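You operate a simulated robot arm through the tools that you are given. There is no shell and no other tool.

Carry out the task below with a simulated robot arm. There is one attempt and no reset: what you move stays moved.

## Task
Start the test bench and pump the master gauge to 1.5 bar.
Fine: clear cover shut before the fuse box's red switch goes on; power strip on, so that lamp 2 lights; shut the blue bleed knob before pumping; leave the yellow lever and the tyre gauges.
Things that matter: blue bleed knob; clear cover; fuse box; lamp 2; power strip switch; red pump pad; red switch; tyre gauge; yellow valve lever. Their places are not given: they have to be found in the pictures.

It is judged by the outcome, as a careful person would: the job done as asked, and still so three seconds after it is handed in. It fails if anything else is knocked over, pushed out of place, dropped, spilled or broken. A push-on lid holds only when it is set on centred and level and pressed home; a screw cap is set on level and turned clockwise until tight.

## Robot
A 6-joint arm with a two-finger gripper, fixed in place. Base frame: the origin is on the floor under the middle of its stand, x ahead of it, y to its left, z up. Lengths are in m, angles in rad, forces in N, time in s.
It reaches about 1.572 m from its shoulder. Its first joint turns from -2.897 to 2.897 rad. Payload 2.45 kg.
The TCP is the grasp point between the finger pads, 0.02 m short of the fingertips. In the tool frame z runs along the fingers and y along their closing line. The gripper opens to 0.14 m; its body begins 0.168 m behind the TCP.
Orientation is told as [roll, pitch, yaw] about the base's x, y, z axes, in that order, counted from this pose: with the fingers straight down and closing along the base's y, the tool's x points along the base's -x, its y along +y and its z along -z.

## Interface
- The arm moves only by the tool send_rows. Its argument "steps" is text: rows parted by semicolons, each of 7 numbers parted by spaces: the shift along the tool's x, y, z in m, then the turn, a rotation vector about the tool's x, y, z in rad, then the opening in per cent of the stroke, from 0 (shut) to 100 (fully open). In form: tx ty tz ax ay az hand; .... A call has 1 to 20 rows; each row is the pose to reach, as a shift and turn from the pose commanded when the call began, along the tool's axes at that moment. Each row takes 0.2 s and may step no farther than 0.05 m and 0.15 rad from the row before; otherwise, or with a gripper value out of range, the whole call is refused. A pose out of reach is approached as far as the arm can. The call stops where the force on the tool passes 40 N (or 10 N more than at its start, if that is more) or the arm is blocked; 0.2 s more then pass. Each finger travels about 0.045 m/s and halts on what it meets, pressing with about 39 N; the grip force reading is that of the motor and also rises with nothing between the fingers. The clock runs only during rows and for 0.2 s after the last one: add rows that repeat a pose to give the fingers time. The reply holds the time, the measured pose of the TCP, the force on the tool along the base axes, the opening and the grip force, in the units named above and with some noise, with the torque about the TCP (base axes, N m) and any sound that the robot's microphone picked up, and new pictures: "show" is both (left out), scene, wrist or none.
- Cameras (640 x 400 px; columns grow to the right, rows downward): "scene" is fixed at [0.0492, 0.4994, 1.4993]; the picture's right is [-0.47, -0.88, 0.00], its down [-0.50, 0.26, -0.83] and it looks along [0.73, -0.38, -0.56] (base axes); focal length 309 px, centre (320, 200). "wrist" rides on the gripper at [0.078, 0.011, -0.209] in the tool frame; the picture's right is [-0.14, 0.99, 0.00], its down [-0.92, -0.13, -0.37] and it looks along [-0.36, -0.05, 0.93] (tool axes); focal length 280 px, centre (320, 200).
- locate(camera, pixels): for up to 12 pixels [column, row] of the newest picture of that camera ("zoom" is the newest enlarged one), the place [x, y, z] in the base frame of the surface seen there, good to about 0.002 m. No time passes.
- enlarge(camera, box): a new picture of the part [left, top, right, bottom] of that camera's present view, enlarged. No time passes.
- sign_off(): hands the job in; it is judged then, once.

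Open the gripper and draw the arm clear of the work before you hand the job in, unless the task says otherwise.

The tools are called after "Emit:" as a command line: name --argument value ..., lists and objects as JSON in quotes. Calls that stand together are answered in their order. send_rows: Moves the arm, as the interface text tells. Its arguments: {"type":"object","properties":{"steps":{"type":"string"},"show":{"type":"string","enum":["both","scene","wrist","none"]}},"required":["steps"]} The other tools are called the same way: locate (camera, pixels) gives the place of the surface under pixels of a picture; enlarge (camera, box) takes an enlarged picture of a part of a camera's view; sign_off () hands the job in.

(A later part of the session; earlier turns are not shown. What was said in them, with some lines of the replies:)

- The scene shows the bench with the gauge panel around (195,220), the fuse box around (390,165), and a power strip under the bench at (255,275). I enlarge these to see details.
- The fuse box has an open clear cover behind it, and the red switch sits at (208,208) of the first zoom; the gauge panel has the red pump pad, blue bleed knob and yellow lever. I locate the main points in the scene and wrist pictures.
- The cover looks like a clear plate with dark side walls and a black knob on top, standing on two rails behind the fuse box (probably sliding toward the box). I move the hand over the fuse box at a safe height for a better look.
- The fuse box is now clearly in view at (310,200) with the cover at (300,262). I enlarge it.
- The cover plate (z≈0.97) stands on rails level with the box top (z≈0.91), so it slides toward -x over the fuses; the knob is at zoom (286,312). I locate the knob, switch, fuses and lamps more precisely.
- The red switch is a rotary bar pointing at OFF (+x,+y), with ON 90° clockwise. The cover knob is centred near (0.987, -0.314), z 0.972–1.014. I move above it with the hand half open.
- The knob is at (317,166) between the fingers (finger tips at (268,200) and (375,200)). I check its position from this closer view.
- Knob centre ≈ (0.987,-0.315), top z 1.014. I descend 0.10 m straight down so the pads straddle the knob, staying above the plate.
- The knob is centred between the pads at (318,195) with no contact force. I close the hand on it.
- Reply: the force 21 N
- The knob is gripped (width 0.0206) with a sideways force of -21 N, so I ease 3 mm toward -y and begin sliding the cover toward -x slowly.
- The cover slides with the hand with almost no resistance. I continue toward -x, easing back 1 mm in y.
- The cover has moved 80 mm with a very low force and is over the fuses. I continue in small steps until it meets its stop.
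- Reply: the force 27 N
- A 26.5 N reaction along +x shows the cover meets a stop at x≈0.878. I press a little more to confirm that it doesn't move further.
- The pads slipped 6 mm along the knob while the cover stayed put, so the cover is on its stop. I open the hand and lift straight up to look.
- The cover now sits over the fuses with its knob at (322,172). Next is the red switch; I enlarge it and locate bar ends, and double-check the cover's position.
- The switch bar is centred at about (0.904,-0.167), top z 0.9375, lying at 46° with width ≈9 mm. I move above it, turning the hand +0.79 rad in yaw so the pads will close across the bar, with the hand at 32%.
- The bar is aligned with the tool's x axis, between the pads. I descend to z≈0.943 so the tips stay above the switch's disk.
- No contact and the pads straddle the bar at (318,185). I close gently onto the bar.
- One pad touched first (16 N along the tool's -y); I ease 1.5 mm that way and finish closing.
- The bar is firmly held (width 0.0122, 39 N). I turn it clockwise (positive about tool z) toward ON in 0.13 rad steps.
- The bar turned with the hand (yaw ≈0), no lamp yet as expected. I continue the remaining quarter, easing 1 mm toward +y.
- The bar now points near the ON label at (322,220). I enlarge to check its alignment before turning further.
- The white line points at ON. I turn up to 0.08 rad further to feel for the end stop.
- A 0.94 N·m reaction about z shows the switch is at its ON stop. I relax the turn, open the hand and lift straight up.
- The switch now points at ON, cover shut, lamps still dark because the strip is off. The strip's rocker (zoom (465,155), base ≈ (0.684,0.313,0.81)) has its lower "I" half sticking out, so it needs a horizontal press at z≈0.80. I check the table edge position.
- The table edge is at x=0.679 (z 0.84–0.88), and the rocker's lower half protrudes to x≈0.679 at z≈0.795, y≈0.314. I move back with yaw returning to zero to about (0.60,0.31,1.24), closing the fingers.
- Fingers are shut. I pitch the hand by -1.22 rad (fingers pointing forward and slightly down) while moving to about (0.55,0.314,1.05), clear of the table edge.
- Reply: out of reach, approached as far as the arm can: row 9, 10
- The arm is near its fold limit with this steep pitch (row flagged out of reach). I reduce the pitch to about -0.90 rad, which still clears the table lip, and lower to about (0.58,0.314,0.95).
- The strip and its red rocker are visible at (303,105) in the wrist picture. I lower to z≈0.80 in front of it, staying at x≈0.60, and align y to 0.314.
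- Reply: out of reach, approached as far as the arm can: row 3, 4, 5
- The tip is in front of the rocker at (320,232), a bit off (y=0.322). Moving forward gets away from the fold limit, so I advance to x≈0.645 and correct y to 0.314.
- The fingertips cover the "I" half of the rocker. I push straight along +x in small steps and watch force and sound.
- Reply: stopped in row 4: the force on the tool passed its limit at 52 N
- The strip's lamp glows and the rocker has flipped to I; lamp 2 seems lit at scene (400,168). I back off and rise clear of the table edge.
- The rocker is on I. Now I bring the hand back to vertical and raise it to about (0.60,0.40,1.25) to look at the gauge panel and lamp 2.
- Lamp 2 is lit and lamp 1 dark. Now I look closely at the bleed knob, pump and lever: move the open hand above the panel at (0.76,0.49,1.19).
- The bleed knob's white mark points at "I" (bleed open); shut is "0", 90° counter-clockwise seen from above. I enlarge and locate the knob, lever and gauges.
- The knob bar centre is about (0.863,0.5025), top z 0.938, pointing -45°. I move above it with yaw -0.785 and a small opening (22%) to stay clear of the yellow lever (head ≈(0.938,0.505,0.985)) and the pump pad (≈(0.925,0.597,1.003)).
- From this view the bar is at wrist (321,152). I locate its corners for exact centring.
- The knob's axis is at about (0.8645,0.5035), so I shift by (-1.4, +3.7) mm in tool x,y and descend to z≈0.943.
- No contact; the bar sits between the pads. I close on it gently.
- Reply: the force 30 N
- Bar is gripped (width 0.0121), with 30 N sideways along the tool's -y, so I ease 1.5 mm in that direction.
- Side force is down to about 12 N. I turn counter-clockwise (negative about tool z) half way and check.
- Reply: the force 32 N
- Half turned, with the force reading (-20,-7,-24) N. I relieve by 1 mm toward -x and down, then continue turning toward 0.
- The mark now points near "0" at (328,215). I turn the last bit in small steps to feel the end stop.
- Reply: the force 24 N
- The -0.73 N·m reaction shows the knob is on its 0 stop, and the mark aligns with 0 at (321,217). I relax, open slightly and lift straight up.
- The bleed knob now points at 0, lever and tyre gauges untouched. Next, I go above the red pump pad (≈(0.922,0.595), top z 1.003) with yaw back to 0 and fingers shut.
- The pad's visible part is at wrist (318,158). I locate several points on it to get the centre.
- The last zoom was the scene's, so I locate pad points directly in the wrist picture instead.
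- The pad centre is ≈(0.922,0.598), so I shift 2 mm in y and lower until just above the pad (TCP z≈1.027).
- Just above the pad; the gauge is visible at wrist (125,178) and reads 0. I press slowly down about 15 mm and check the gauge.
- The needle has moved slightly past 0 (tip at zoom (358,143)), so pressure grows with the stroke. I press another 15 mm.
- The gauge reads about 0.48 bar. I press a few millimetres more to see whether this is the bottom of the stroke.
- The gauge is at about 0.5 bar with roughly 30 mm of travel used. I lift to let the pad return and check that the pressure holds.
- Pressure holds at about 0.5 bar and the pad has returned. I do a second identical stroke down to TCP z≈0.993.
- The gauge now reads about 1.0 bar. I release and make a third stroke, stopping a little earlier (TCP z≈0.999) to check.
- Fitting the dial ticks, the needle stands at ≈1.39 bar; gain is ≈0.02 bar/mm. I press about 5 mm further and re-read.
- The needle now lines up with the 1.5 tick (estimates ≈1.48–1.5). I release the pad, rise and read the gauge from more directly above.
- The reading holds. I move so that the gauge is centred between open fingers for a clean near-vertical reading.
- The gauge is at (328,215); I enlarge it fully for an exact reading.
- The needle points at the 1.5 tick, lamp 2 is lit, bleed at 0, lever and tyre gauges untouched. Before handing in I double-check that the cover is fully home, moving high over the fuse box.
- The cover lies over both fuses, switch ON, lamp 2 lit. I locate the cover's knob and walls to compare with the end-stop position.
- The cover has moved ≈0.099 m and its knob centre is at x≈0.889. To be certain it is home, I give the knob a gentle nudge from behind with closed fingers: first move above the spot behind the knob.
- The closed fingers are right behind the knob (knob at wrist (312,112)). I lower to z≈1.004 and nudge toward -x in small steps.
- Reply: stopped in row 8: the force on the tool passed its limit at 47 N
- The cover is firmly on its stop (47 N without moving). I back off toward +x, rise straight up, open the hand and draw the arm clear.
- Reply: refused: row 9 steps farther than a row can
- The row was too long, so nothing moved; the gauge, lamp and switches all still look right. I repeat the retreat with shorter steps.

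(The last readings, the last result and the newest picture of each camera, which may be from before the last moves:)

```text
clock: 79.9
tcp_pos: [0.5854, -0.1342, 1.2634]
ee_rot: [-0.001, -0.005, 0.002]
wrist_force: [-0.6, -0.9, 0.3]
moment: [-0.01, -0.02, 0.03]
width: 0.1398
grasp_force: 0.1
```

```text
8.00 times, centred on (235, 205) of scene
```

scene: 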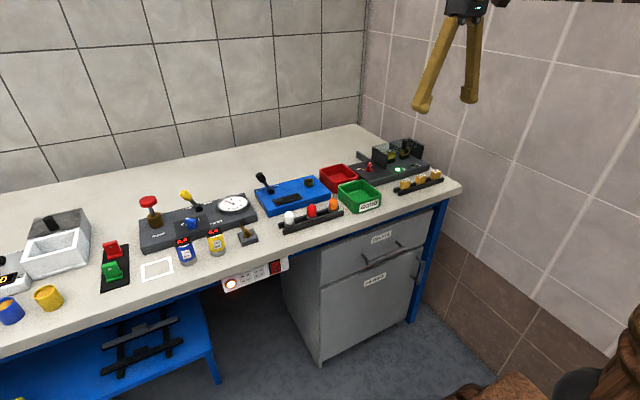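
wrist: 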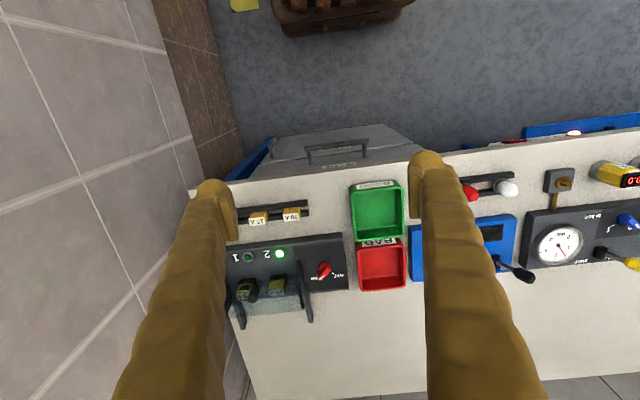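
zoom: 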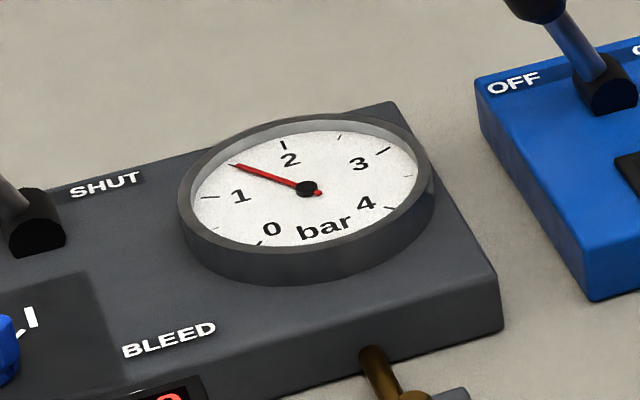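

The cover is shut, the red switch is ON, the power strip is on and lamp 2 is lit. The bleed knob is at 0, the gauge holds steady at 1.5 bar, and the lever and tyre gauges are untouched. The hand is open and clear, so I hand in the job.

Emit:
sign_off

```text
The job is handed in.
```

The test bench is running and the master gauge reads about 1.5 bar. The needle sits on the 1.5 tick; my measurements put it at 1.48–1.5, and it didn't drop over the last 15 seconds or so. The job is handed in, but I haven't seen the result of the judging.

- **Fuse box:** I slid the clear cover shut until it hit its stop, then turned the red switch to ON.
- **Power strip:** the switch is on and its own light glows. Lamp 2 is lit; lamp 1 stayed dark. The 15 A fuse in slot 1 has a dark mark on it, which I left alone.
- **Bleed knob:** it pointed at "I", which I took as open, so I turned it to its stop at "0" before pumping. The pressure held after each pump stroke, so it is shut.
- **Pump:** three strokes of about 0.5 bar each.
- **Left alone:** the yellow lever hasn't moved and both tyre gauges still read 0.0. Nothing else on the bench looks moved.

The gripper is open and the arm is clear of the bench.
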